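You operate a simulated robot arm through the tools that you are given. There is no shell and no other tool.

You run a simulated robot arm. Do the job below in one go: nothing can be reset, and whatever is moved stays where it is left.

TASK
Start the steam table: water between the marks, cover the open ring, switch on, heat high, grey knob 8 min.
Fine: heat is the black knob; steel lid on the ring; water between Min and Max and the lever shut before you switch on; wait till the screen says Ready.

The check looks at the end state, three seconds after you hand in, the way a careful person would. Anything else that was tipped, shoved, dropped, spilled or broken makes it a failure. A push-on lid holds only when it is set on centred and level and pressed home; a screw cap is set on level and turned clockwise until tight.

THE ROBOT
A 7-joint arm with a two-finger parallel gripper, fixed in place. Base frame: the origin is at the foot of the arm, x ahead of it, y to its left, z up. Readings come in m, rad, newtons and seconds.
Its first joint turns from -2.304 to 2.304 rad. Payload 3.91 kg.
Tool frame: the origin (TCP) lies between the finger pads and is the grasp point; the fingertips stand 0.03 m ahead of it; z points along the fingers, y is the line along which they close. Largest opening 0.11 m; finger width 0.02, thickness 0.01; the body of the gripper, 0.048 by 0.112 m, starts 0.055 m behind the TCP.
Orientation is that of the tool frame in the base frame, as [roll, pitch, yaw] about the fixed x, y, z axes, in that order (R = Rz(yaw) Ry(pitch) Rx(roll)). With the fingers straight down and closing along the base's y, the tool's x points along the base's -x, its y along +y and its z along -z.

THE INTERFACE
- The arm moves only by the tool nudge_tool. Its argument "targets" is a list of rows, each a list of 7 numbers: the shift along the base's x, y, z in m, then the turn, a rotation vector about the base's x, y, z in degrees, then the finger opening in m, from 0 to 0.11. In form: [[x, y, z, ax, ay, az, gripper], ...]. A call has 1 to 20 rows; each row shifts and turns the commanded pose from where the row before left it. A row lasts 0.2 s, in which the tool goes at most 0.05 m and 0.15 rad; a call with a longer step from one row to the next is refused whole, and so is a gripper value outside its range. A pose out of reach is approached as far as the arm can. The call stops where the force on the tool passes 40 N (or 10 N more than at its start, if that is more) or the arm is blocked; 0.2 s more then pass. Each finger travels about 0.108 m/s and halts on what it meets, pressing with about 20 N; the grip force reading is that of the motor and also rises with nothing between the fingers. The clock runs only during rows and for 0.2 s after the last one: add rows that do not move to give the fingers time. It gives the time, the measured TCP pose, the force on the tool (base axes), the opening and the grip force at its end, in the units of the frame above (readings bear some noise), with the torque about the TCP (base axes, N m) and any sound that the robot's microphone picked up.
- Cameras (640 x 400 px; columns grow to the right, rows downward): "scene" is fixed at [0.3915, -0.5058, 1.1462]; the picture's right is [0.23, -0.97, 0.00], its down [-0.89, -0.21, -0.41] and it looks along [0.40, 0.09, -0.91] (base axes); focal length 214 px, centre (320, 200). "wrist" rides on the gripper at [0.072, 0.017, -0.103] in the tool frame; the picture's right is [-0.23, 0.97, 0.00], its down [-0.76, -0.18, -0.62] and it looks along [-0.61, -0.14, 0.78] (tool axes); focal length 222 px, centre (320, 200). There is no depth. A picture from a camera that has moved, and an enlarged one, comes with that camera's place and axes in the base frame and with its lens. The place of the scene camera against the robot may be out by one fixed shift of up to 0.025 m in any direction.
- grab_frame(camera): a new picture of that camera. No time passes.
- inspect(camera, box): a new picture of the part [left, top, right, bottom] of that camera's present view, enlarged. No time passes.
- finish_job(): hands the job in; it is judged then, once.

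Nothing tells you positions but the pictures and the camera data. Unless the task says otherwise, let go and move clear before handing in.

The tools are called after "Call:" as a command line: name --pt "numbers of a row" for each row, then --argument value for the rest, lists and objects as JSON in quotes. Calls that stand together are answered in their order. nudge_tool: Moves the arm, as the interface text tells. Its arguments: {"type":"object","properties":{"targets":{"type":"array","items":{"type":"array","items":{"type":"number"}}}},"required":["targets"]} The other tools are called the same way: grab_frame (camera) takes a picture; inspect (camera, box) takes an enlarged picture of a part of a camera's view; finish_job () hands the job in.

At the start:

```text
time_s: 0.0
tool_pos: [0.3775, 0.5288, 1.038]
orientation: [3.14, 0.001, 3.14]
wrist_force: [0.2, 0.4, 0.1]
torque: [0.02, 0.0, 0.0]
width: 0.1098
grip_force: 0.1
```

scene: 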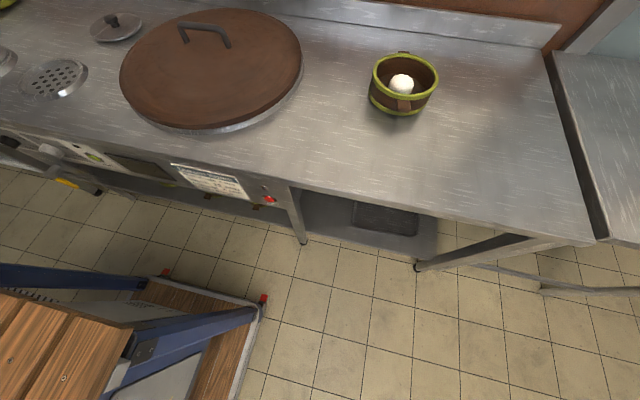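
wrist: 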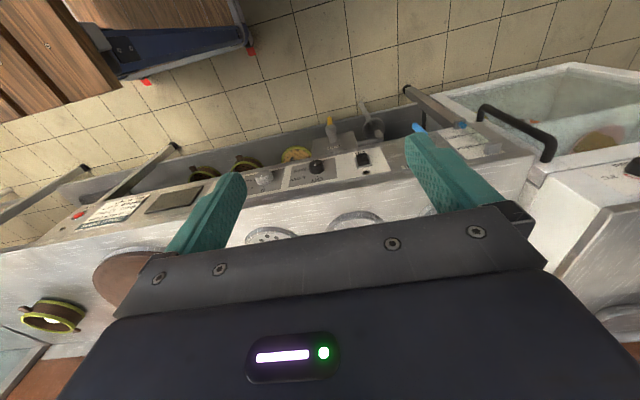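

I see a steam table with a large brown lid, a steel lid with a knob, perforated rings, and a front panel with knobs. I'll enlarge the views before moving anything.

Call:
inspect --camera "wrist" --box '[220, 80, 540, 260]'

Call:
inspect --camera "scene" --box '[0, 0, 320, 200]'

Call:
inspect --camera "scene" --box '[0, 110, 160, 210]'

Call:
inspect --camera "wrist" --box '[0, 130, 260, 290]'

```text
2.00 times, centred on (380, 170) of wrist
camera zoom: at [0.304, 0.5449, 1.1411], right [0.23, 0.97, 0.0], down [0.76, -0.18, 0.62], along [0.61, -0.14, -0.78], focal length 444 px, centre (200, 260)
```

zoom: 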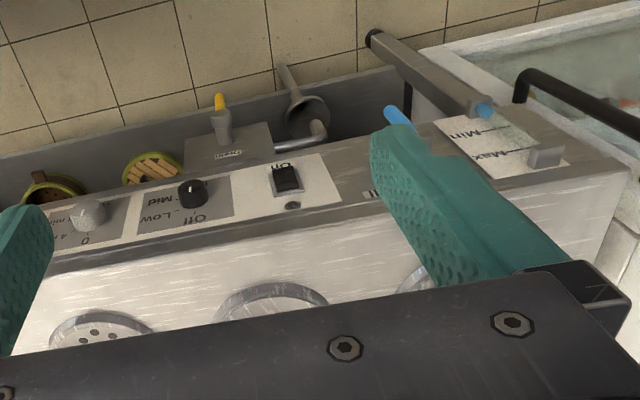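

```text
2.00 times, centred on (160, 100) of scene
camera zoom: at [0.3915, -0.5058, 1.1462], right [0.23, -0.97, 0.0], down [-0.89, -0.21, -0.41], along [0.4, 0.09, -0.91], focal length 429 px, centre (640, 400)
```

zoom: 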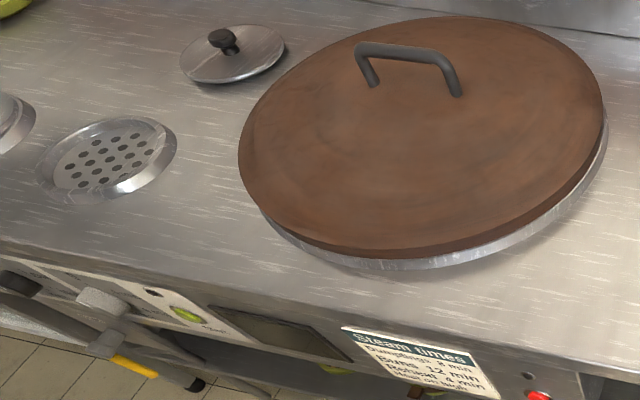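

```text
4.00 times, centred on (80, 160) of scene
camera zoom: at [0.3915, -0.5058, 1.1462], right [0.23, -0.97, 0.0], down [-0.89, -0.21, -0.41], along [0.4, 0.09, -0.91], focal length 858 px, centre (1280, 360)
```

zoom: 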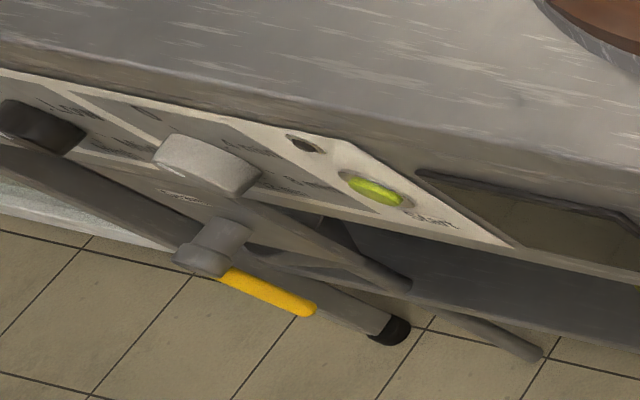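

```text
2.46 times, centred on (130, 210) of wrist
camera zoom: at [0.304, 0.5449, 1.1411], right [0.23, 0.97, 0.0], down [0.76, -0.18, 0.62], along [0.61, -0.14, -0.78], focal length 547 px, centre (788, 175)
```

zoom: 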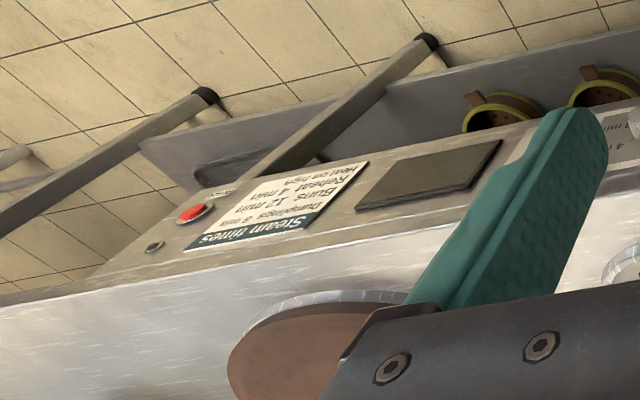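

The panel is in front of the table at about x≈0.59, z≈0.61, by triangulating the red button. I'll move back and to the left to look at the gauge, levers and knobs without the fingers in the way.

Call:
nudge_tool --pt "-0.04 0.02 -0.02 0 0 0 0.11" --pt "-0.04 0.02 -0.02 0 0 0 0.11" --pt "-0.04 0.02 -0.02 0 0 0 0.11" --pt "0 0.03 -0.02 0 0 0 0.11" --pt "0 0.03 -0.02 0 0 0 0.11"

Call:
grab_frame --camera "wrist"

Call:
grab_frame --camera "scene"

```text
time_s: 1.2
tool_pos: [0.2566, 0.6481, 0.9379]
orientation: [-3.142, 0.001, -3.141]
wrist_force: [-0.2, -1.0, 0.4]
torque: [0.0, 0.02, 0.0]
width: 0.1101
grip_force: 0.0
```

```text
taken
camera wrist: at [0.1842, 0.6645, 1.0413], right [0.23, 0.97, 0.0], down [0.76, -0.18, 0.62], along [0.61, -0.14, -0.78], focal length 222 px, centre (320, 200)
```

wrist: 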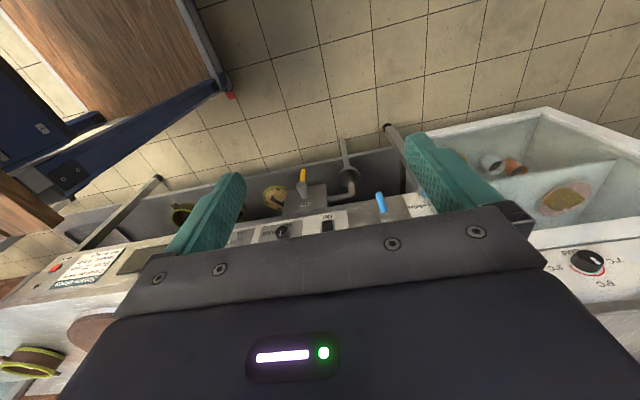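

```text
taken
```

scene: 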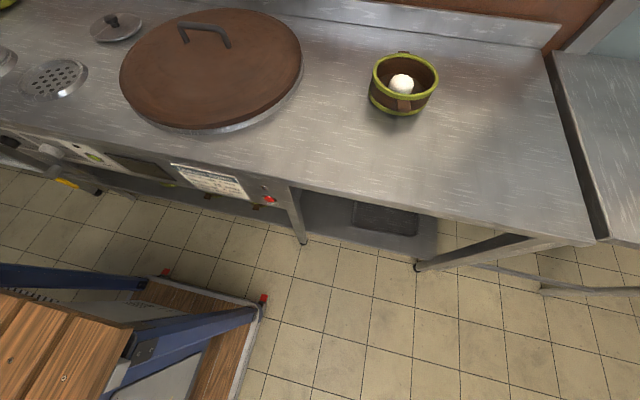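

The gripper body hides the lower half of the wrist view, so I'll tilt the tool forward to bring the panel into the clear part of the picture.

Call:
nudge_tool --pt "0 -0.02 0.02 0 -8.3 0 0.11" --pt "0 -0.02 0.02 0 -8.3 0 0.11" --pt "0 -0.02 0.02 0 -8.4 0 0.11" --pt "0 -0.02 0.0 0 0 0 0.11"

Call:
grab_frame --camera "wrist"

Call:
inspect --camera "wrist" --box '[230, 80, 450, 218]'

```text
time_s: 2.2
tool_pos: [0.2581, 0.5694, 0.9978]
orientation: [3.141, 0.439, 3.14]
wrist_force: [-0.4, 1.2, 0.2]
torque: [-0.03, 0.01, -0.04]
width: 0.1101
grip_force: 0.0
```

```text
taken
camera wrist: at [0.148, 0.585, 1.0607], right [0.21, 0.97, 0.1], down [0.43, -0.18, 0.89], along [0.88, -0.14, -0.45], focal length 222 px, centre (320, 200)
```

wrist: 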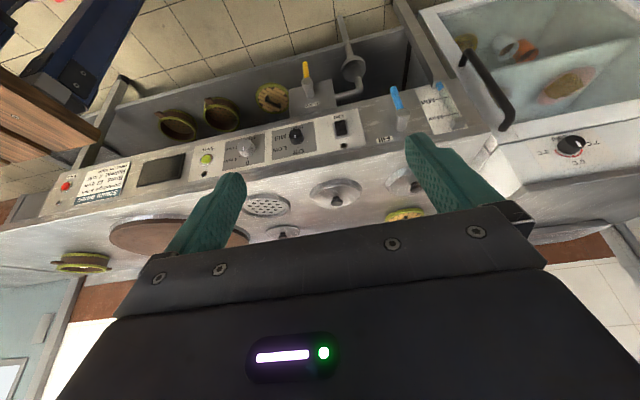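

```text
2.90 times, centred on (340, 149) of wrist
camera zoom: at [0.148, 0.585, 1.0607], right [0.21, 0.97, 0.1], down [0.43, -0.18, 0.89], along [0.88, -0.14, -0.45], focal length 644 px, centre (262, 348)
```

zoom: 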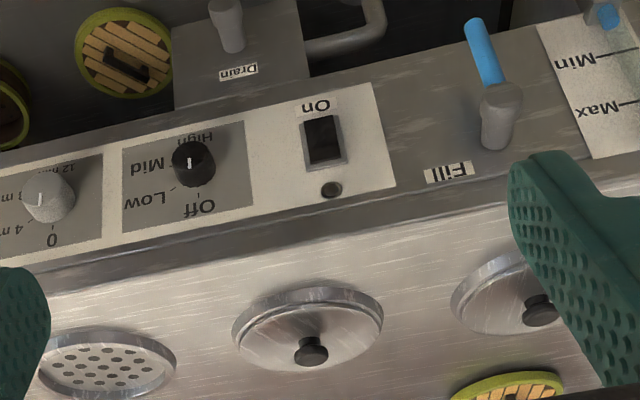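

Fill is the blue lever, Drain the yellow one, and the gauge is at the right of this view. I'll enlarge each part.

Call:
inspect --camera "wrist" --box '[376, 60, 496, 135]'

Call:
inspect --camera "wrist" --box '[190, 110, 310, 185]'

Call:
inspect --camera "wrist" --box '[260, 30, 380, 105]'

Call:
inspect --camera "wrist" --box '[30, 130, 220, 249]'

Call:
inspect --camera "wrist" --box '[230, 170, 430, 295]'

Call:
inspect --camera "wrist" --box '[260, 105, 380, 180]'

```text
5.33 times, centred on (436, 98) of wrist
camera zoom: at [0.148, 0.585, 1.0607], right [0.21, 0.97, 0.1], down [0.43, -0.18, 0.89], along [0.88, -0.14, -0.45], focal length 1185 px, centre (-299, 747)
```

zoom: 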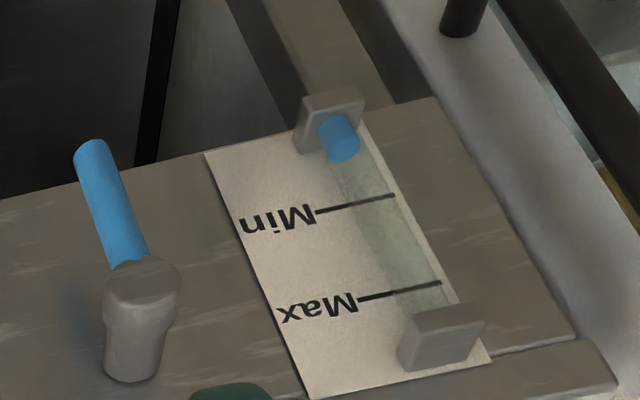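

```text
5.33 times, centred on (250, 148) of wrist
camera zoom: at [0.148, 0.585, 1.0607], right [0.21, 0.97, 0.1], down [0.43, -0.18, 0.89], along [0.88, -0.14, -0.45], focal length 1185 px, centre (693, 480)
```

zoom: 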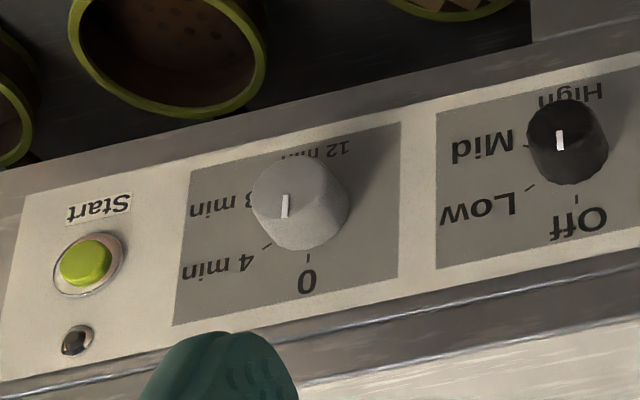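

```text
5.33 times, centred on (320, 68) of wrist
camera zoom: at [0.148, 0.585, 1.0607], right [0.21, 0.97, 0.1], down [0.43, -0.18, 0.89], along [0.88, -0.14, -0.45], focal length 1185 px, centre (320, 907)
```

zoom: 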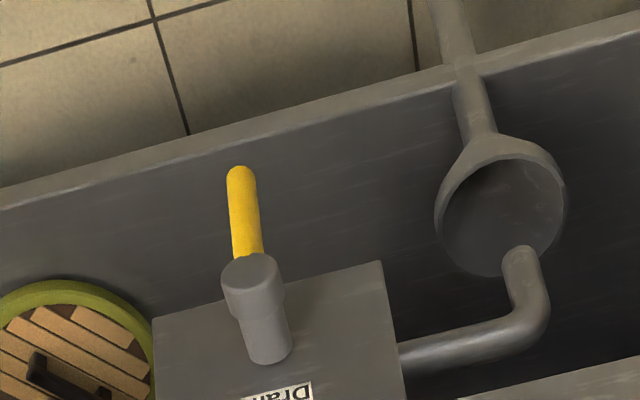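

```text
3.36 times, centred on (125, 190) of wrist
camera zoom: at [0.148, 0.585, 1.0607], right [0.21, 0.97, 0.1], down [0.43, -0.18, 0.89], along [0.88, -0.14, -0.45], focal length 747 px, centre (976, 235)
```

zoom: 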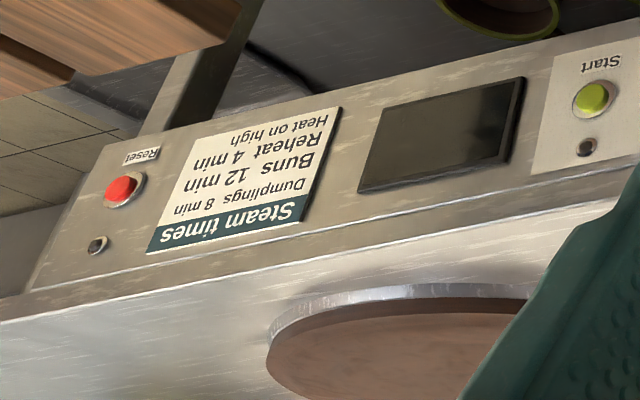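

```text
3.20 times, centred on (330, 232) of wrist
camera zoom: at [0.148, 0.585, 1.0607], right [0.21, 0.97, 0.1], down [0.43, -0.18, 0.89], along [0.88, -0.14, -0.45], focal length 711 px, centre (288, 96)
```

zoom: 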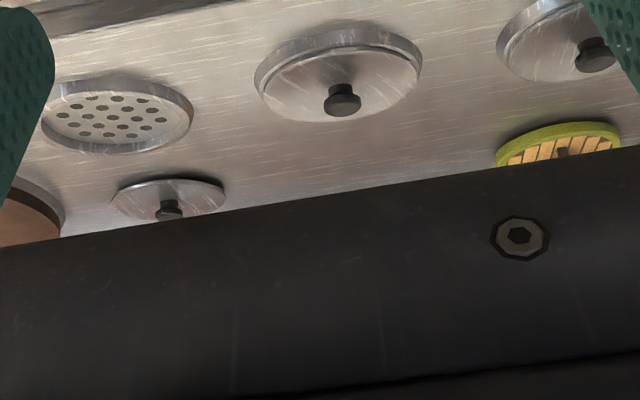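

```text
5.33 times, centred on (320, 142) of wrist
camera zoom: at [0.148, 0.585, 1.0607], right [0.21, 0.97, 0.1], down [0.43, -0.18, 0.89], along [0.88, -0.14, -0.45], focal length 1185 px, centre (320, 507)
```

zoom: 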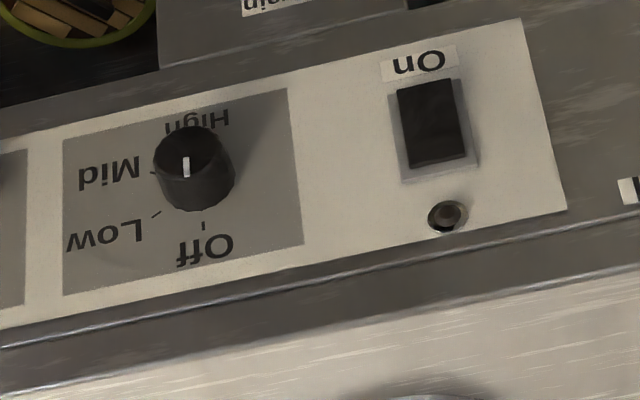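

The gauge shows little water (the blue bead sits below Min), the heat is between Off and High, and the grey knob reads about 0–8. The ring with the perforated plate is open and its steel lid lies behind it. I'll go lower and look at the panel more frontally to get accurate positions.

Call:
nudge_tool --pt "0.01 0.0 -0.045 0 -8.3 0 0.11" --pt "0.01 0.0 -0.045 0 -8.3 0 0.11" --pt "0.01 0.0 -0.045 0 -8.4 0 0.11" --pt "0 0 -0.045 0 0 0 0.11" --pt "0 0.0 -0.045 0 0 0 0.11" --pt "0 0 0 0 0 0 0.11"

Call:
grab_frame --camera "wrist"

Call:
inspect --camera "wrist" --box '[230, 60, 430, 185]'

```text
time_s: 3.6
tool_pos: [0.2861, 0.5676, 0.772]
orientation: [3.142, 0.873, -3.142]
wrist_force: [0.5, -0.3, -0.8]
torque: [-0.02, 0.0, -0.04]
width: 0.1102
grip_force: 0.0
```

```text
taken
camera wrist: at [0.1611, 0.5845, 0.784], right [0.15, 0.97, 0.17], down [0.01, -0.18, 0.98], along [0.99, -0.14, -0.04], focal length 222 px, centre (320, 200)
```

wrist: 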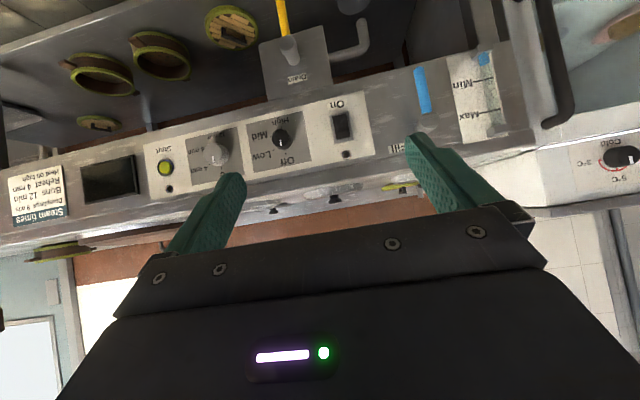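

```text
3.20 times, centred on (330, 122) of wrist
camera zoom: at [0.1611, 0.5845, 0.784], right [0.15, 0.97, 0.17], down [0.01, -0.18, 0.98], along [0.99, -0.14, -0.04], focal length 711 px, centre (288, 448)
```

zoom: 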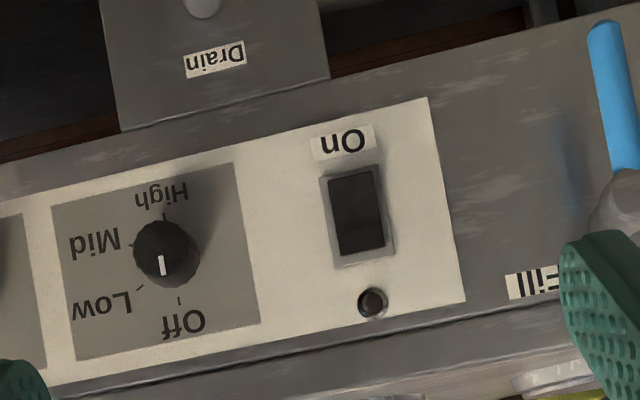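

Now I have a clear frontal view: the black knob points at Off and High is 180° clockwise from it. I'll zoom in on the timer, gauge and levers.

Call:
inspect --camera "wrist" --box '[370, 30, 530, 130]'

Call:
inspect --camera "wrist" --box '[140, 110, 260, 185]'

Call:
inspect --camera "wrist" --box '[230, 0, 390, 100]'

Call:
inspect --camera "wrist" --box '[0, 130, 160, 230]'

```text
4.00 times, centred on (450, 80) of wrist
camera zoom: at [0.1611, 0.5845, 0.784], right [0.15, 0.97, 0.17], down [0.01, -0.18, 0.98], along [0.99, -0.14, -0.04], focal length 888 px, centre (-200, 680)
```

zoom: 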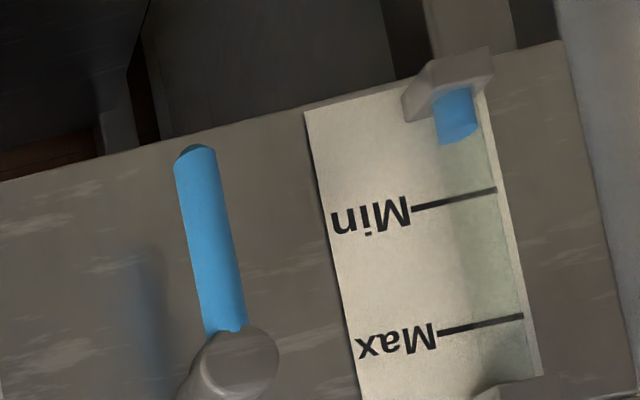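

```text
5.33 times, centred on (200, 148) of wrist
camera zoom: at [0.1611, 0.5845, 0.784], right [0.15, 0.97, 0.17], down [0.01, -0.18, 0.98], along [0.99, -0.14, -0.04], focal length 1185 px, centre (960, 480)
```

zoom: 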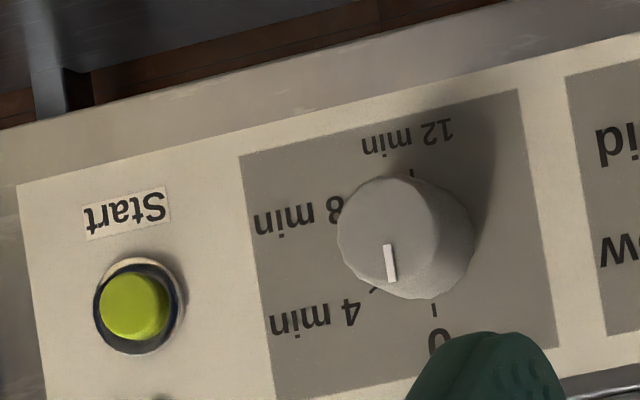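

```text
4.00 times, centred on (310, 50) of wrist
camera zoom: at [0.1611, 0.5845, 0.784], right [0.15, 0.97, 0.17], down [0.01, -0.18, 0.98], along [0.99, -0.14, -0.04], focal length 888 px, centre (360, 800)
```

zoom: 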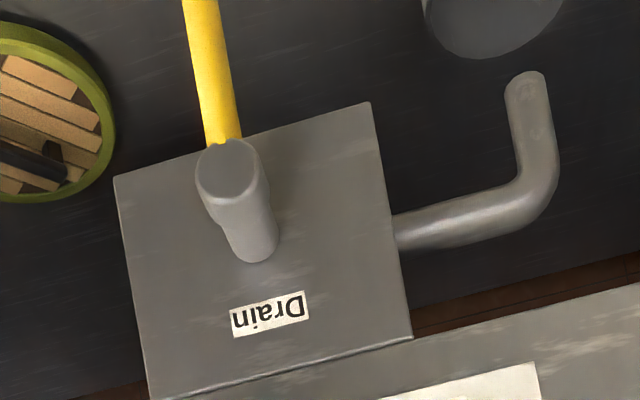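

```text
4.00 times, centred on (80, 180) of wrist
camera zoom: at [0.1611, 0.5845, 0.784], right [0.15, 0.97, 0.17], down [0.01, -0.18, 0.98], along [0.99, -0.14, -0.04], focal length 888 px, centre (1280, 280)
```

zoom: 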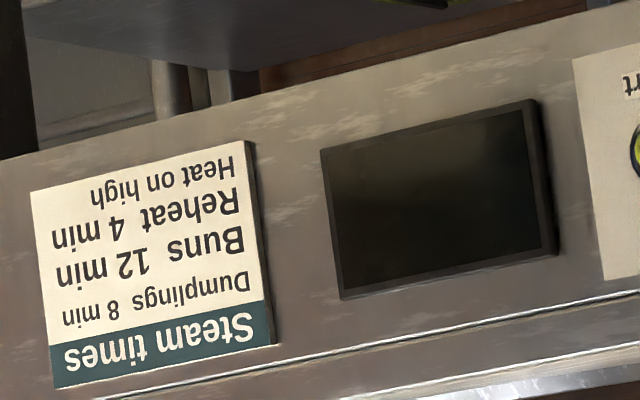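

The panel is vertical at x≈0.604. The Fill stem is at about y=0.738, z=0.676, with the blue handle hanging down to z≈0.578 at x≈0.558. I'll close the fingers, turn the tool horizontal and come up on the +y side of the handle.

Call:
nudge_tool --pt "0.01 0.027 -0.0215 0 -8 0 0.08" --pt "0.01 0.027 -0.0215 0 -8 0 0.04" --pt "0.01 0.027 -0.0215 0 -8 0 0.0" --pt "0.01 0.027 -0.0215 0 -8 0 0.0" --pt "0.01 0.027 -0.0215 0 -7.98 0 0.0" --pt "0.01 0.027 -0.0215 0 0 0 0.0" --pt "0.01 0.027 -0.0215 0 0 0 0.0" --pt "0.01 0.027 -0.0215 0 0 0 0.0" --pt "0 0 0 0 0 0 0"

Call:
grab_frame --camera "wrist"

```text
time_s: 5.6
tool_pos: [0.3667, 0.7855, 0.6001]
orientation: [-1.548, 1.571, -1.548]
wrist_force: [0.3, -0.9, 0.5]
torque: [0.0, 0.0, 0.0]
width: 0.0
grip_force: 19.8
```

```text
taken
camera wrist: at [0.2637, 0.8014, 0.5277], right [0.0, 0.97, 0.23], down [-0.62, -0.18, 0.76], along [0.78, -0.14, 0.61], focal length 222 px, centre (320, 200)
```

wrist: 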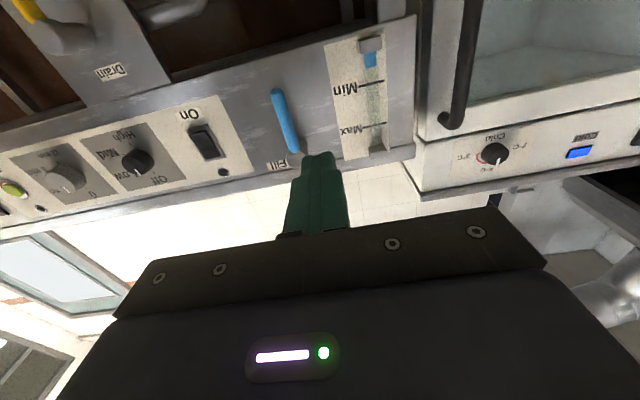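

The pin made by the closed fingers is lined up to the right of the blue handle in this view. I'll advance until the fingertips are level with the handle.

Call:
nudge_tool --pt "0.04 0 0 0 0 0 0" --pt "0.04 0 0 0 0 0 0" --pt "0.04 0 0 0 0 0 0" --pt "0.03 0 0 0 0 0 0" --pt "0.03 0 0 0 0 0 0" --pt "0 0 0 0 0 0 0"

Call:
grab_frame --camera "wrist"

```text
time_s: 7.0
tool_pos: [0.5466, 0.7854, 0.6021]
orientation: [-2.253, 1.57, -2.251]
wrist_force: [-0.6, -0.2, -0.1]
torque: [-0.01, -0.05, -0.01]
width: 0.0001
grip_force: 20.1
```

```text
taken
camera wrist: at [0.444, 0.8014, 0.5283], right [0.0, 0.97, 0.23], down [-0.62, -0.18, 0.76], along [0.78, -0.14, 0.61], focal length 222 px, centre (320, 200)
```

wrist: 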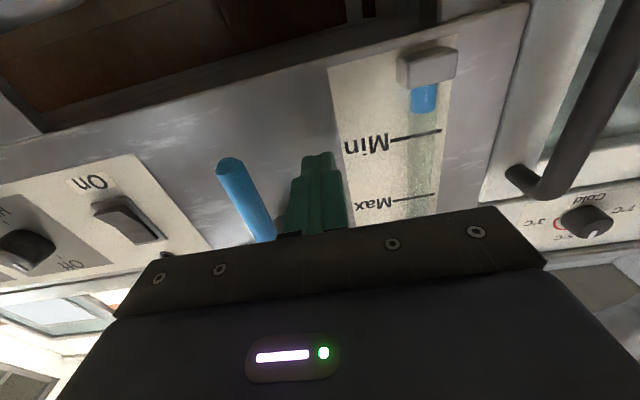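

The pin sits beside the handle and the gauge stays visible. I'll push gently toward −y.

Call:
nudge_tool --pt "0 -0.01 0 0 0 0 0" --pt "0 -0.01 0 0 0 0 0" --pt "0 -0.008 0 0 0 0 0" --pt "0 -0.006 0 0 0 0 0" --pt "0 -0.006 0 0 0 0 0" --pt "0 0 0 0 0 0 0"

Call:
grab_frame --camera "wrist"

```text
time_s: 8.4
tool_pos: [0.5477, 0.746, 0.6]
orientation: [-1.834, 1.57, -1.835]
wrist_force: [1.1, -0.2, 0.4]
torque: [-0.03, -0.01, 0.02]
width: 0.0
grip_force: 19.7
```

```text
taken
camera wrist: at [0.4434, 0.7611, 0.5284], right [0.0, 0.97, 0.23], down [-0.62, -0.18, 0.76], along [0.78, -0.14, 0.61], focal length 222 px, centre (320, 200)
```

wrist: 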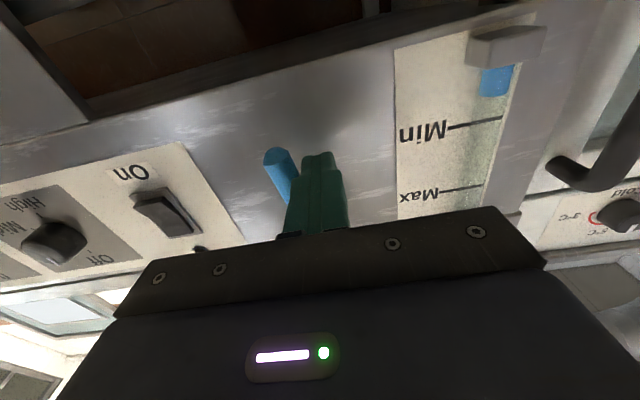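

Call:
nudge_tool --pt "0 -0.006 0 0 0 0 0" --pt "0 -0.006 0 0 0 0 0" --pt "0 -0.006 0 0 0 0 0" --pt "0 -0.006 0 0 0 0 0"

Call:
grab_frame --camera "wrist"

```text
time_s: 9.4
tool_pos: [0.5469, 0.7214, 0.6008]
orientation: [2.303, 1.57, 2.302]
wrist_force: [-0.8, 1.5, 0.3]
torque: [0.04, 0.02, 0.03]
width: 0.0002
grip_force: 19.8
```

```text
taken
camera wrist: at [0.4431, 0.7372, 0.5282], right [0.0, 0.97, 0.23], down [-0.62, -0.18, 0.76], along [0.78, -0.14, 0.61], focal length 222 px, centre (320, 200)
```

wrist: 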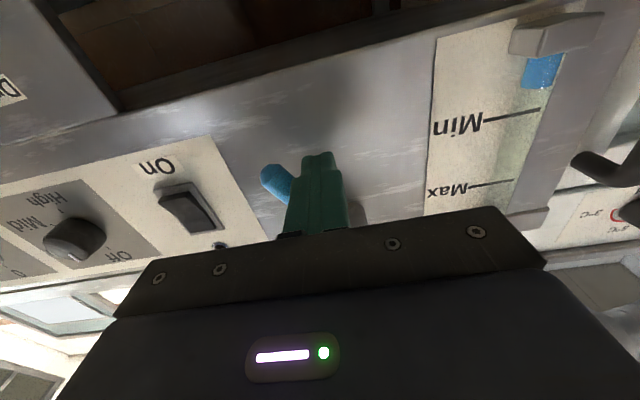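

The handle is swinging freely toward −y. I'll follow its arc a bit and check the gauge.

Call:
nudge_tool --pt "0 -0.0122 0.0038 0 0 0 0" --pt "0 -0.0119 0.0061 0 0 0 0"

Call:
grab_frame --camera "wrist"

```text
time_s: 10.0
tool_pos: [0.5453, 0.6972, 0.6112]
orientation: [-0.154, 1.57, -0.155]
wrist_force: [-0.5, 1.2, -1.1]
torque: [0.01, -0.02, 0.04]
width: 0.0003
grip_force: 20.1
```

```text
taken
camera wrist: at [0.4426, 0.7131, 0.538], right [0.0, 0.97, 0.23], down [-0.62, -0.18, 0.76], along [0.78, -0.14, 0.61], focal length 222 px, centre (320, 200)
```

wrist: 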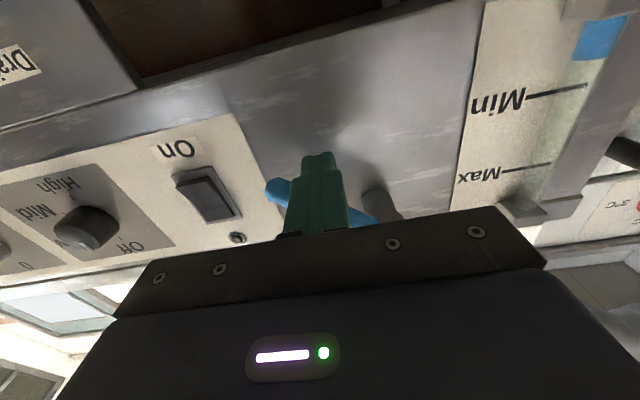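

Call:
nudge_tool --pt "0 -0.0107 0.008 0 0 0 0" --pt "0 -0.0091 0.0098 0 0 0 0" --pt "0 -0.0073 0.0112 0 0 0 0"

Call:
grab_frame --camera "wrist"

Call:
inspect --camera "wrist" --box '[480, 0, 640, 100]'

```text
time_s: 10.8
tool_pos: [0.5449, 0.6702, 0.6401]
orientation: [-2.055, 1.57, -2.053]
wrist_force: [0.0, -0.2, -0.8]
torque: [-0.01, 0.01, -0.05]
width: 0.0
grip_force: 19.8
```

```text
taken
camera wrist: at [0.4427, 0.686, 0.5675], right [0.0, 0.97, 0.23], down [-0.62, -0.18, 0.76], along [0.78, -0.14, 0.61], focal length 222 px, centre (320, 200)
```

wrist: 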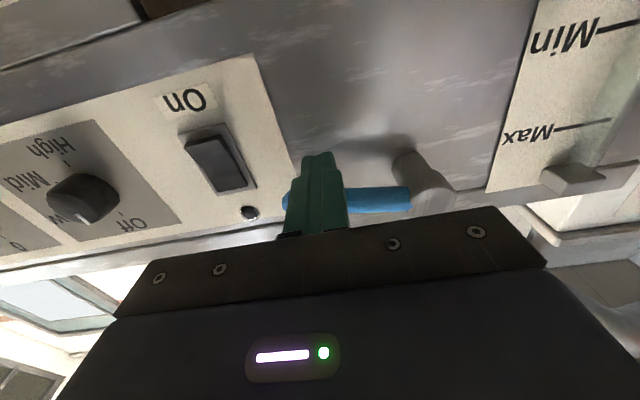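

```text
4.00 times, centred on (560, 50) of wrist
camera zoom: at [0.4427, 0.686, 0.5675], right [0.0, 0.97, 0.23], down [-0.62, -0.18, 0.76], along [0.78, -0.14, 0.61], focal length 888 px, centre (-640, 800)
```

zoom: 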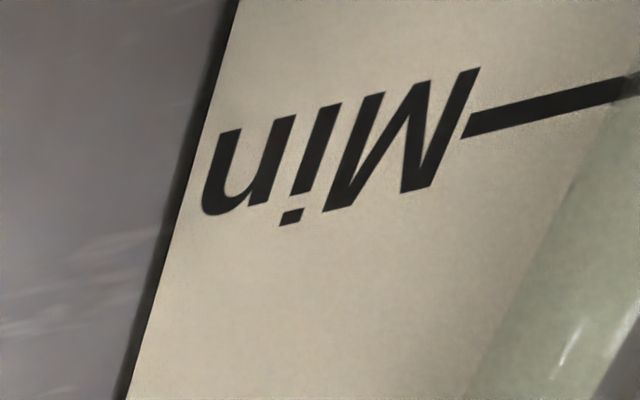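

The handle is nearly horizontal, so Fill should be open. I'll drop the tool away under the handle so the gauge comes into view and I can check the rate.

Call:
nudge_tool --pt "0 0.01 -0.04 0 0 0 0" --pt "0 0.045 0 0 0 0 0"

Call:
grab_frame --camera "wrist"

```text
time_s: 11.4
tool_pos: [0.5471, 0.7257, 0.5994]
orientation: [-1.105, 1.57, -1.106]
wrist_force: [-0.5, 0.2, 0.2]
torque: [0.0, -0.01, -0.04]
width: 0.0
grip_force: 19.8
```

```text
taken
camera wrist: at [0.4432, 0.7413, 0.5273], right [0.0, 0.97, 0.23], down [-0.62, -0.18, 0.76], along [0.78, -0.14, 0.61], focal length 222 px, centre (320, 200)
```

wrist: 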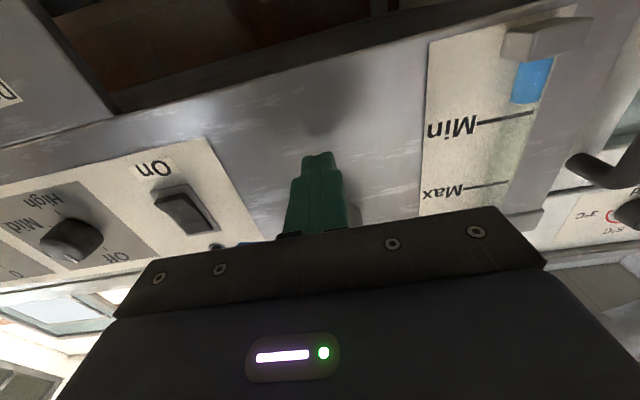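

Water is rising and just under Min, filling moderately. I'll back off and go over the handle so I'm ready to close it, watching the gauge.

Call:
nudge_tool --pt "-0.05 0 0 0 0 0 0" --pt "-0.01 -0.02 0.0387 0 0 0 0" --pt "0 -0.02 0.0387 0 0 0 0" --pt "0 -0.02 0.0387 0 0 0 0"

Call:
grab_frame --camera "wrist"

Call:
inspect --camera "wrist" --box '[460, 0, 620, 100]'

```text
time_s: 12.4
tool_pos: [0.486, 0.6638, 0.7158]
orientation: [2.678, 1.571, 2.678]
wrist_force: [0.3, -0.1, 0.3]
torque: [0.01, -0.02, -0.01]
width: 0.0002
grip_force: 20.0
```

```text
taken
camera wrist: at [0.3831, 0.6799, 0.6427], right [0.0, 0.97, 0.23], down [-0.62, -0.18, 0.76], along [0.78, -0.14, 0.61], focal length 222 px, centre (320, 200)
```

wrist: 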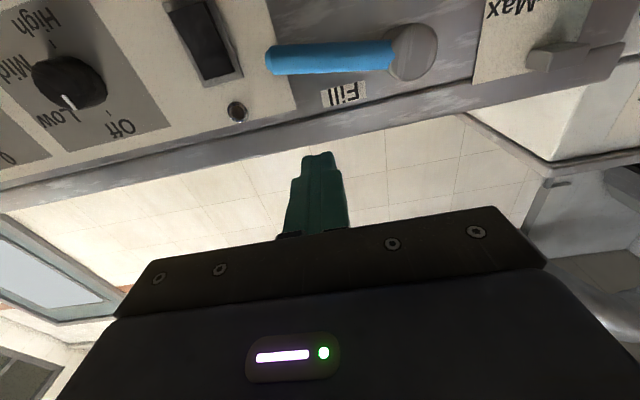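

```text
4.00 times, centred on (540, 50) of wrist
camera zoom: at [0.3831, 0.6799, 0.6427], right [0.0, 0.97, 0.23], down [-0.62, -0.18, 0.76], along [0.78, -0.14, 0.61], focal length 888 px, centre (-560, 800)
```

zoom: 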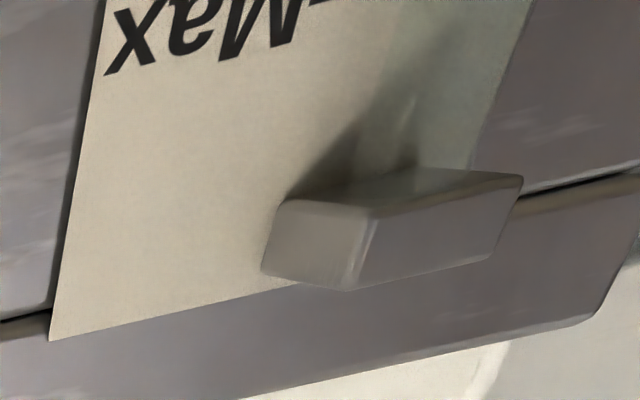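

The handle is horizontal now, and the gauge is out of view from here. I'll come in over the handle and push it most of the way back down, then check the gauge.

Call:
nudge_tool --pt "0.03 0 -0.006 0 0 0 0" --pt "0.03 0 -0.01 0 0 0 0" --pt "0 -0.002 -0.0211 0 0 0 0" --pt "0 0.0012 -0.0159 0 0 0 0" --pt "0 0.0043 -0.0153 0 0 0 0" --pt "0 0.0075 -0.0141 0 0 0 0" --pt "0 0.0103 -0.0122 0 0 0 0"

Call:
grab_frame --camera "wrist"

Call:
inspect --camera "wrist" --box '[480, 0, 640, 100]'

```text
time_s: 14.2
tool_pos: [0.5325, 0.7034, 0.6388]
orientation: [1.967, 1.535, 1.98]
wrist_force: [-0.3, 0.8, 0.1]
torque: [-0.02, 0.0, -0.02]
width: 0.0001
grip_force: 20.1
stopped in row 7: the arm was blocked; the commanded pose is now the measured one
```

```text
taken
camera wrist: at [0.4293, 0.7207, 0.5683], right [-0.01, 0.97, 0.26], down [-0.61, -0.21, 0.76], along [0.79, -0.15, 0.59], focal length 222 px, centre (320, 200)
```

wrist: 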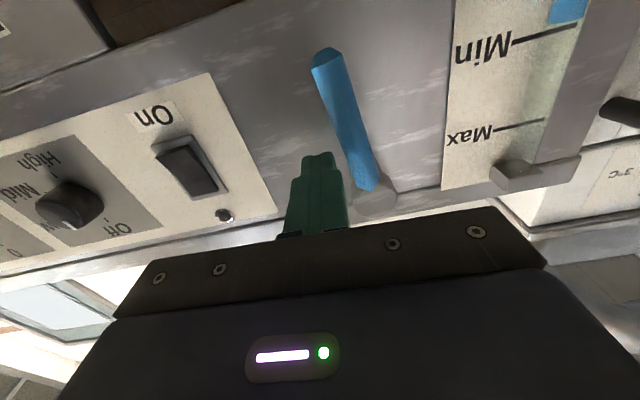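

```text
4.00 times, centred on (560, 50) of wrist
camera zoom: at [0.4293, 0.7207, 0.5683], right [-0.01, 0.97, 0.26], down [-0.61, -0.21, 0.76], along [0.79, -0.15, 0.59], focal length 888 px, centre (-640, 800)
```

zoom: 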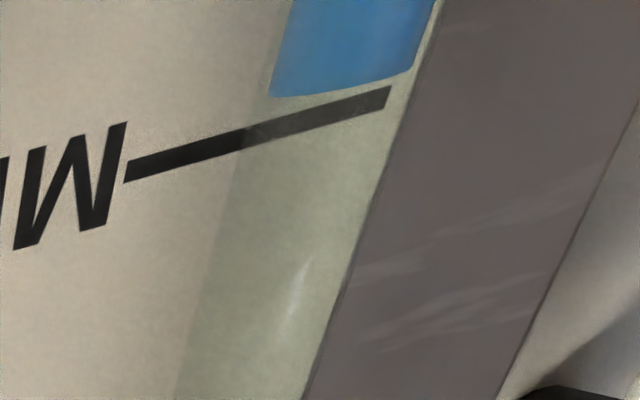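

The arm got blocked briefly, but the handle is back near vertical and the water is just below Min. I'll back off a little and check whether it is still filling.

Call:
nudge_tool --pt "-0.03 0 0 0 0 0 0" --pt "-0.03 0 -0.02 0 0 0 0" --pt "0 0.0 -0.02 0 0 0 0"

Call:
grab_frame --camera "wrist"

Call:
inspect --camera "wrist" --box '[380, 0, 540, 100]'

```text
time_s: 15.2
tool_pos: [0.4739, 0.7182, 0.6276]
orientation: [1.956, 1.489, 1.957]
wrist_force: [0.7, -0.1, -0.3]
torque: [-0.01, -0.02, 0.02]
width: 0.0
grip_force: 19.8
stopped in row 3: the arm was blocked; the commanded pose is now the measured one
```

```text
taken
camera wrist: at [0.3681, 0.7397, 0.5596], right [0.01, 0.95, 0.3], down [-0.6, -0.24, 0.76], along [0.8, -0.19, 0.57], focal length 222 px, centre (320, 200)
```

wrist: 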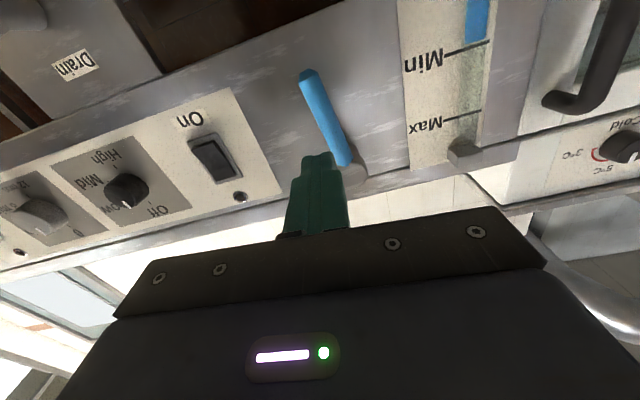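

```text
4.00 times, centred on (460, 50) of wrist
camera zoom: at [0.3681, 0.7397, 0.5596], right [0.01, 0.95, 0.3], down [-0.6, -0.24, 0.76], along [0.8, -0.19, 0.57], focal length 888 px, centre (-240, 800)
```

zoom: 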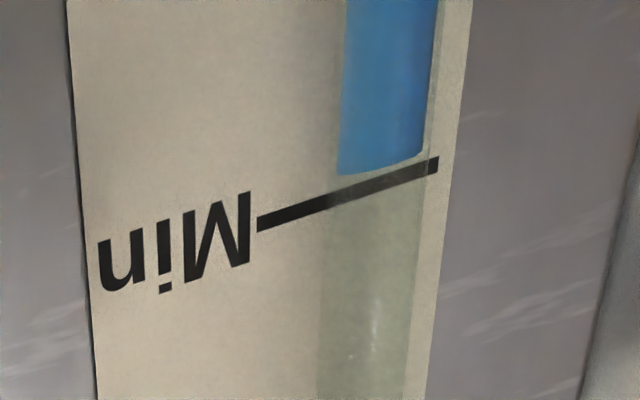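

The level is steady just under Min, so the valve is shut again. The arm keeps reporting blocked, so I'll check the scene view for what the arm might be touching.

Call:
grab_frame --camera "scene"

Call:
inspect --camera "wrist" --box '[280, 50, 440, 200]'

```text
taken
```

scene: 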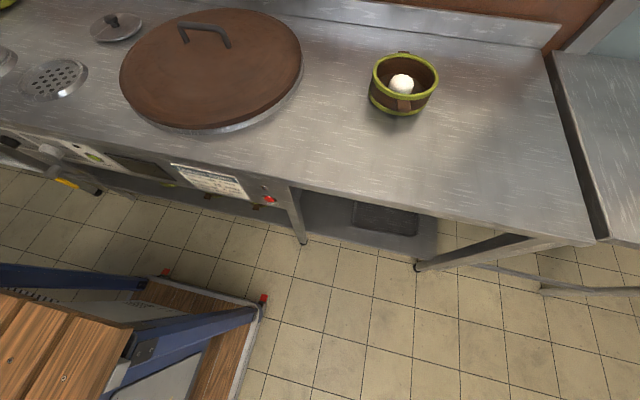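

```text
2.67 times, centred on (360, 125) of wrist
camera zoom: at [0.3681, 0.7397, 0.5596], right [0.01, 0.95, 0.3], down [-0.6, -0.24, 0.76], along [0.8, -0.19, 0.57], focal length 592 px, centre (213, 400)
```

zoom: 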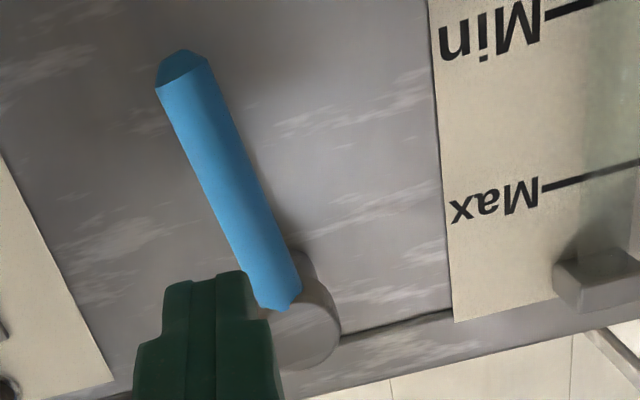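

The lever still stands about 9° off vertical and the arm is likely at a joint limit. I'll retreat and level the tool up in a less extreme posture before the next approach.

Call:
nudge_tool --pt "-0.03 -0.01 0.01 0 6 0 0" --pt "-0.03 -0.01 0.01 0 6 0 0" --pt "-0.03 -0.01 0.01 0 6 0 0" --pt "0 0 0 0 0 0 0"

Call:
grab_frame --camera "wrist"

```text
time_s: 16.2
tool_pos: [0.3832, 0.6877, 0.6568]
orientation: [2.941, 1.218, 2.929]
wrist_force: [0.0, 0.0, 1.0]
torque: [-0.02, 0.02, -0.01]
width: 0.0001
grip_force: 19.9
```

```text
taken
camera wrist: at [0.2629, 0.7091, 0.6242], right [0.1, 0.95, 0.28], down [-0.33, -0.23, 0.91], along [0.94, -0.18, 0.3], focal length 222 px, centre (320, 200)
```

wrist: 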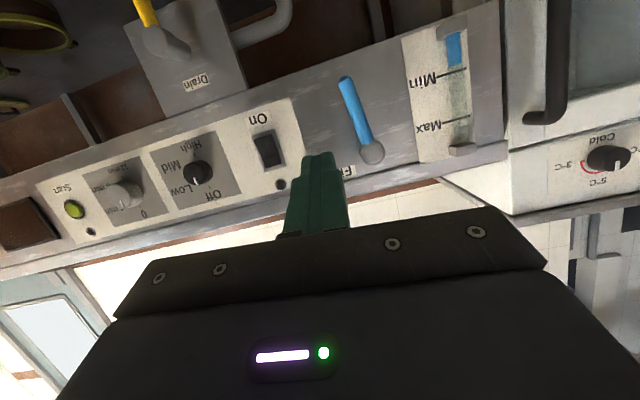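

The arm is free again at about 70° tilt. I'll remove the small roll and re-approach on the +y side of the handle with this easier tilt.

Call:
nudge_tool --pt "0.0 0.032 -0.012 -3.95 0 1.42 0" --pt "0.02 0.032 -0.016 0 0 0 0" --pt "0.03 0.03 -0.016 0 0 0 0" --pt "0.04 0 0 0 0 0 0" --pt "0.04 0 0 0 0 0 0" --pt "0.037 0 0 0 0 0 0"

Call:
grab_frame --camera "wrist"

```text
time_s: 17.6
tool_pos: [0.5513, 0.7828, 0.6121]
orientation: [3.141, 1.227, 3.141]
wrist_force: [-0.1, 0.7, -0.5]
torque: [0.0, 0.0, -0.02]
width: 0.0
grip_force: 20.5
```

```text
taken
camera wrist: at [0.4301, 0.798, 0.5782], right [0.07, 0.97, 0.21], down [-0.33, -0.18, 0.93], along [0.94, -0.14, 0.31], focal length 222 px, centre (320, 200)
```

wrist: 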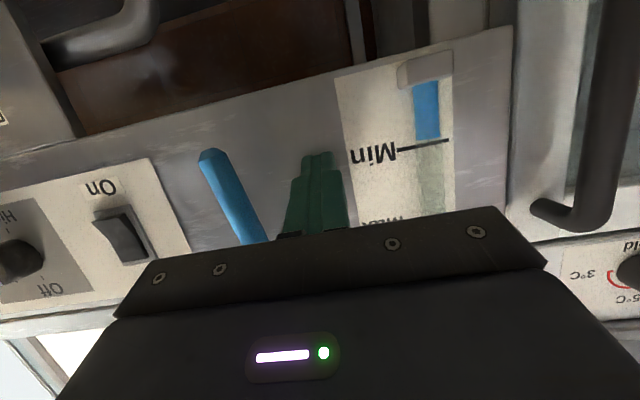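

Good position, with the gauge in view. I'll open the lever about half way and watch the level.

Call:
nudge_tool --pt "0 -0.027 -0.003 0 0 0 0" --pt "0 -0.018 -0.002 0 0 0 0" --pt "0 -0.015 0.0016 0 0 0 0" --pt "0 -0.0143 0.0046 0 0 0 0" --pt "0 -0.012 0.0068 0 0 0 0"

Call:
grab_frame --camera "wrist"

```text
time_s: 18.8
tool_pos: [0.5502, 0.6959, 0.6204]
orientation: [3.14, 1.229, -3.141]
wrist_force: [-1.4, 0.7, -1.4]
torque: [0.03, 0.03, -0.01]
width: 0.0
grip_force: 19.2
```

```text
taken
camera wrist: at [0.4295, 0.7116, 0.5862], right [0.08, 0.97, 0.21], down [-0.33, -0.18, 0.93], along [0.94, -0.14, 0.31], focal length 222 px, centre (320, 200)
```

wrist: 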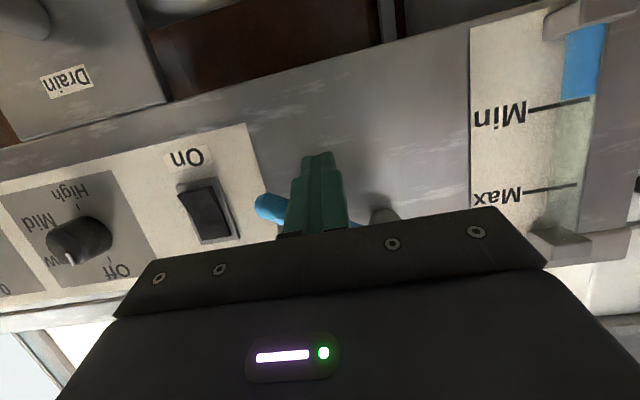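

Call:
nudge_tool --pt "0 0 0 0 0 0 0" --pt "0 0 0 0 0 0 0" --pt "0 0 0 0 0 0 0"

Call:
inspect --camera "wrist" --box '[460, 0, 640, 240]'

```text
time_s: 19.6
tool_pos: [0.5517, 0.696, 0.6205]
orientation: [-3.141, 1.227, 3.141]
wrist_force: [0.3, 0.5, -0.6]
torque: [0.01, 0.01, -0.01]
width: 0.0
grip_force: 19.6
```

```text
1.67 times, centred on (550, 120) of wrist
camera zoom: at [0.4298, 0.7117, 0.5863], right [0.08, 0.97, 0.21], down [-0.33, -0.18, 0.93], along [0.94, -0.14, 0.31], focal length 370 px, centre (-63, 333)
```

zoom: 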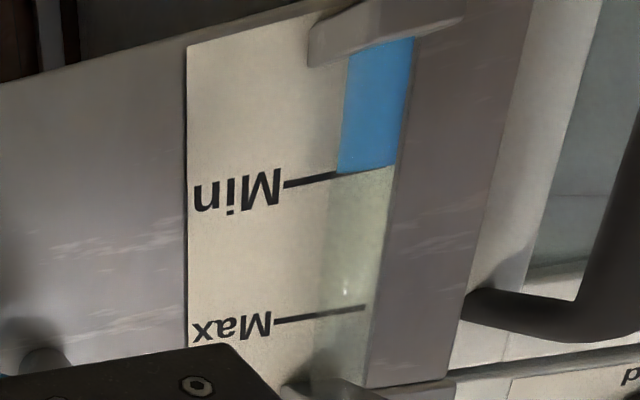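

Flow at this opening is slow and controllable. I'll wait here and watch.

Call:
nudge_tool --pt "0 0 0 0 0 0 0" --pt "0 0 0 0 0 0 0" --pt "0 0 0 0 0 0 0" --pt "0 0 0 0 0 0 0" --pt "0 0 0 0 0 0 0" --pt "0 0 0 0 0 0 0" --pt "0 0 0 0 0 0 0" --pt "0 0 0 0 0 0 0" --pt "0 0 0 0 0 0 0" --pt "0 0 0 0 0 0 0"

Call:
inspect --camera "wrist" --box '[460, 0, 640, 240]'

```text
time_s: 21.8
tool_pos: [0.5512, 0.6967, 0.6205]
orientation: [3.14, 1.227, -3.141]
wrist_force: [0.6, 0.4, -0.5]
torque: [0.0, 0.01, -0.01]
width: 0.0001
grip_force: 20.1
```

```text
1.67 times, centred on (550, 120) of wrist
camera zoom: at [0.4298, 0.7118, 0.5863], right [0.08, 0.97, 0.21], down [-0.33, -0.18, 0.93], along [0.94, -0.14, 0.31], focal length 370 px, centre (-63, 333)
```

zoom: 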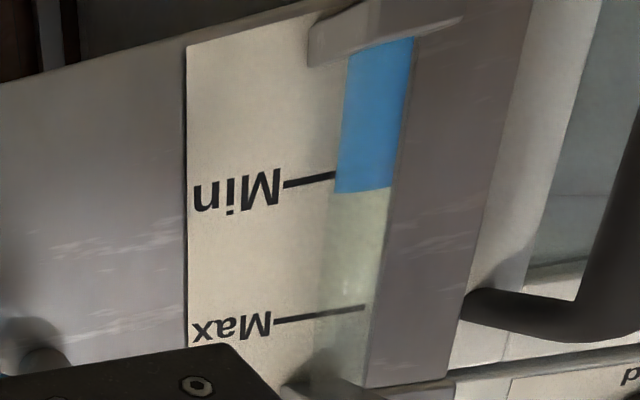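

Call:
nudge_tool --pt "0 0 0 0 0 0 0" --pt "0 0 0 0 0 0 0" --pt "0 0 0 0 0 0 0" --pt "0 0 0 0 0 0 0" --pt "0 0 0 0 0 0 0" --pt "0 0 0 0 0 0 0" --pt "0 0 0 0 0 0 0" --pt "0 0 0 0 0 0 0" --pt "0 0 0 0 0 0 0" --pt "0 0 0 0 0 0 0" --pt "0 0 0 0 0 0 0" --pt "0 0 0 0 0 0 0" --pt "0 0 0 0 0 0 0" --pt "0 0 0 0 0 0 0" --pt "0 0 0 0 0 0 0" --pt "0 0 0 0 0 0 0"

Call:
inspect --camera "wrist" --box '[460, 0, 640, 240]'

Call:
grab_frame --camera "wrist"

```text
time_s: 25.2
tool_pos: [0.5515, 0.695, 0.6203]
orientation: [3.139, 1.228, -3.142]
wrist_force: [-0.2, 0.2, 0.3]
torque: [0.04, 0.01, 0.04]
width: 0.0
grip_force: 20.1
```

```text
1.67 times, centred on (550, 120) of wrist
camera zoom: at [0.4298, 0.7118, 0.5863], right [0.08, 0.97, 0.21], down [-0.33, -0.18, 0.93], along [0.94, -0.14, 0.31], focal length 370 px, centre (-63, 333)
```

zoom: 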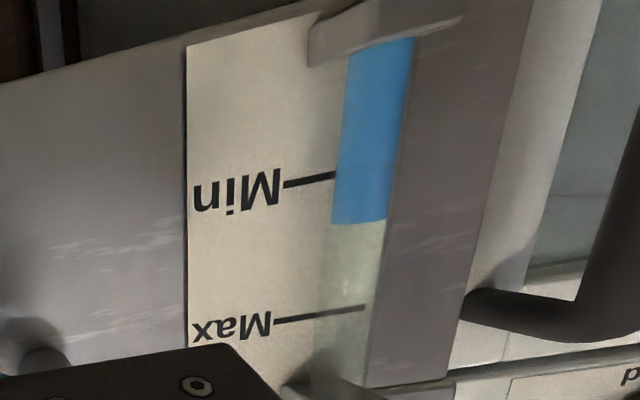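

```text
taken
camera wrist: at [0.4298, 0.7118, 0.5863], right [0.08, 0.97, 0.21], down [-0.33, -0.18, 0.93], along [0.94, -0.14, 0.31], focal length 222 px, centre (320, 200)
```

wrist: 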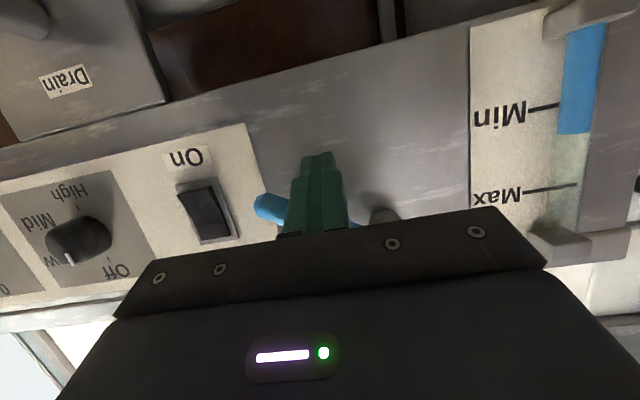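

Level is about a third of the way between the marks. I'll back off, go over the handle and push it shut now.

Call:
nudge_tool --pt "-0.048 0 0 0 0 0 0" --pt "0 -0.017 0.021 0 0 0 0" --pt "0 -0.017 0.02 0 0 0 0" --pt "0.048 0 0 0 0 0 0" --pt "0 0.0095 -0.0116 0 0 0 0" --pt "0 0.0091 -0.0152 0 0 0 0" --pt "0 0.0126 -0.0126 0 0 0 0" --pt "0 0.0129 -0.008 0 0 0 0" --pt "0 0.0118 -0.0046 0 0 0 0"

Call:
grab_frame --camera "wrist"

```text
time_s: 27.2
tool_pos: [0.5527, 0.713, 0.61]
orientation: [-3.134, 1.23, -3.141]
wrist_force: [-6.2, -13.1, 4.2]
torque: [0.18, -0.14, 0.02]
width: 0.0
grip_force: 19.9
stopped in row 9: the force on the tool passed its limit at 53 N (the readings are from after the stop); the commanded pose is now the measured one
```

```text
taken
camera wrist: at [0.4305, 0.7298, 0.5757], right [0.08, 0.97, 0.21], down [-0.33, -0.17, 0.93], along [0.94, -0.15, 0.31], focal length 222 px, centre (320, 200)
```

wrist: 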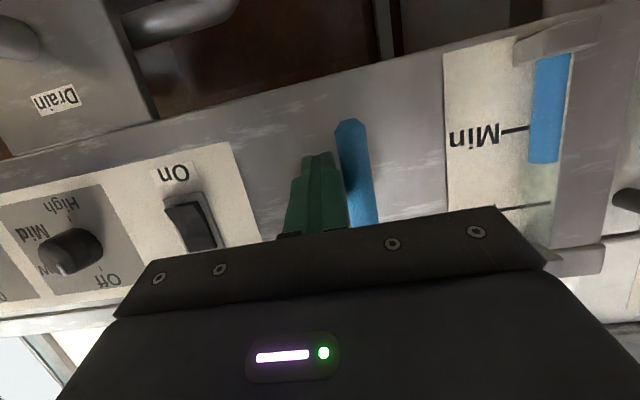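

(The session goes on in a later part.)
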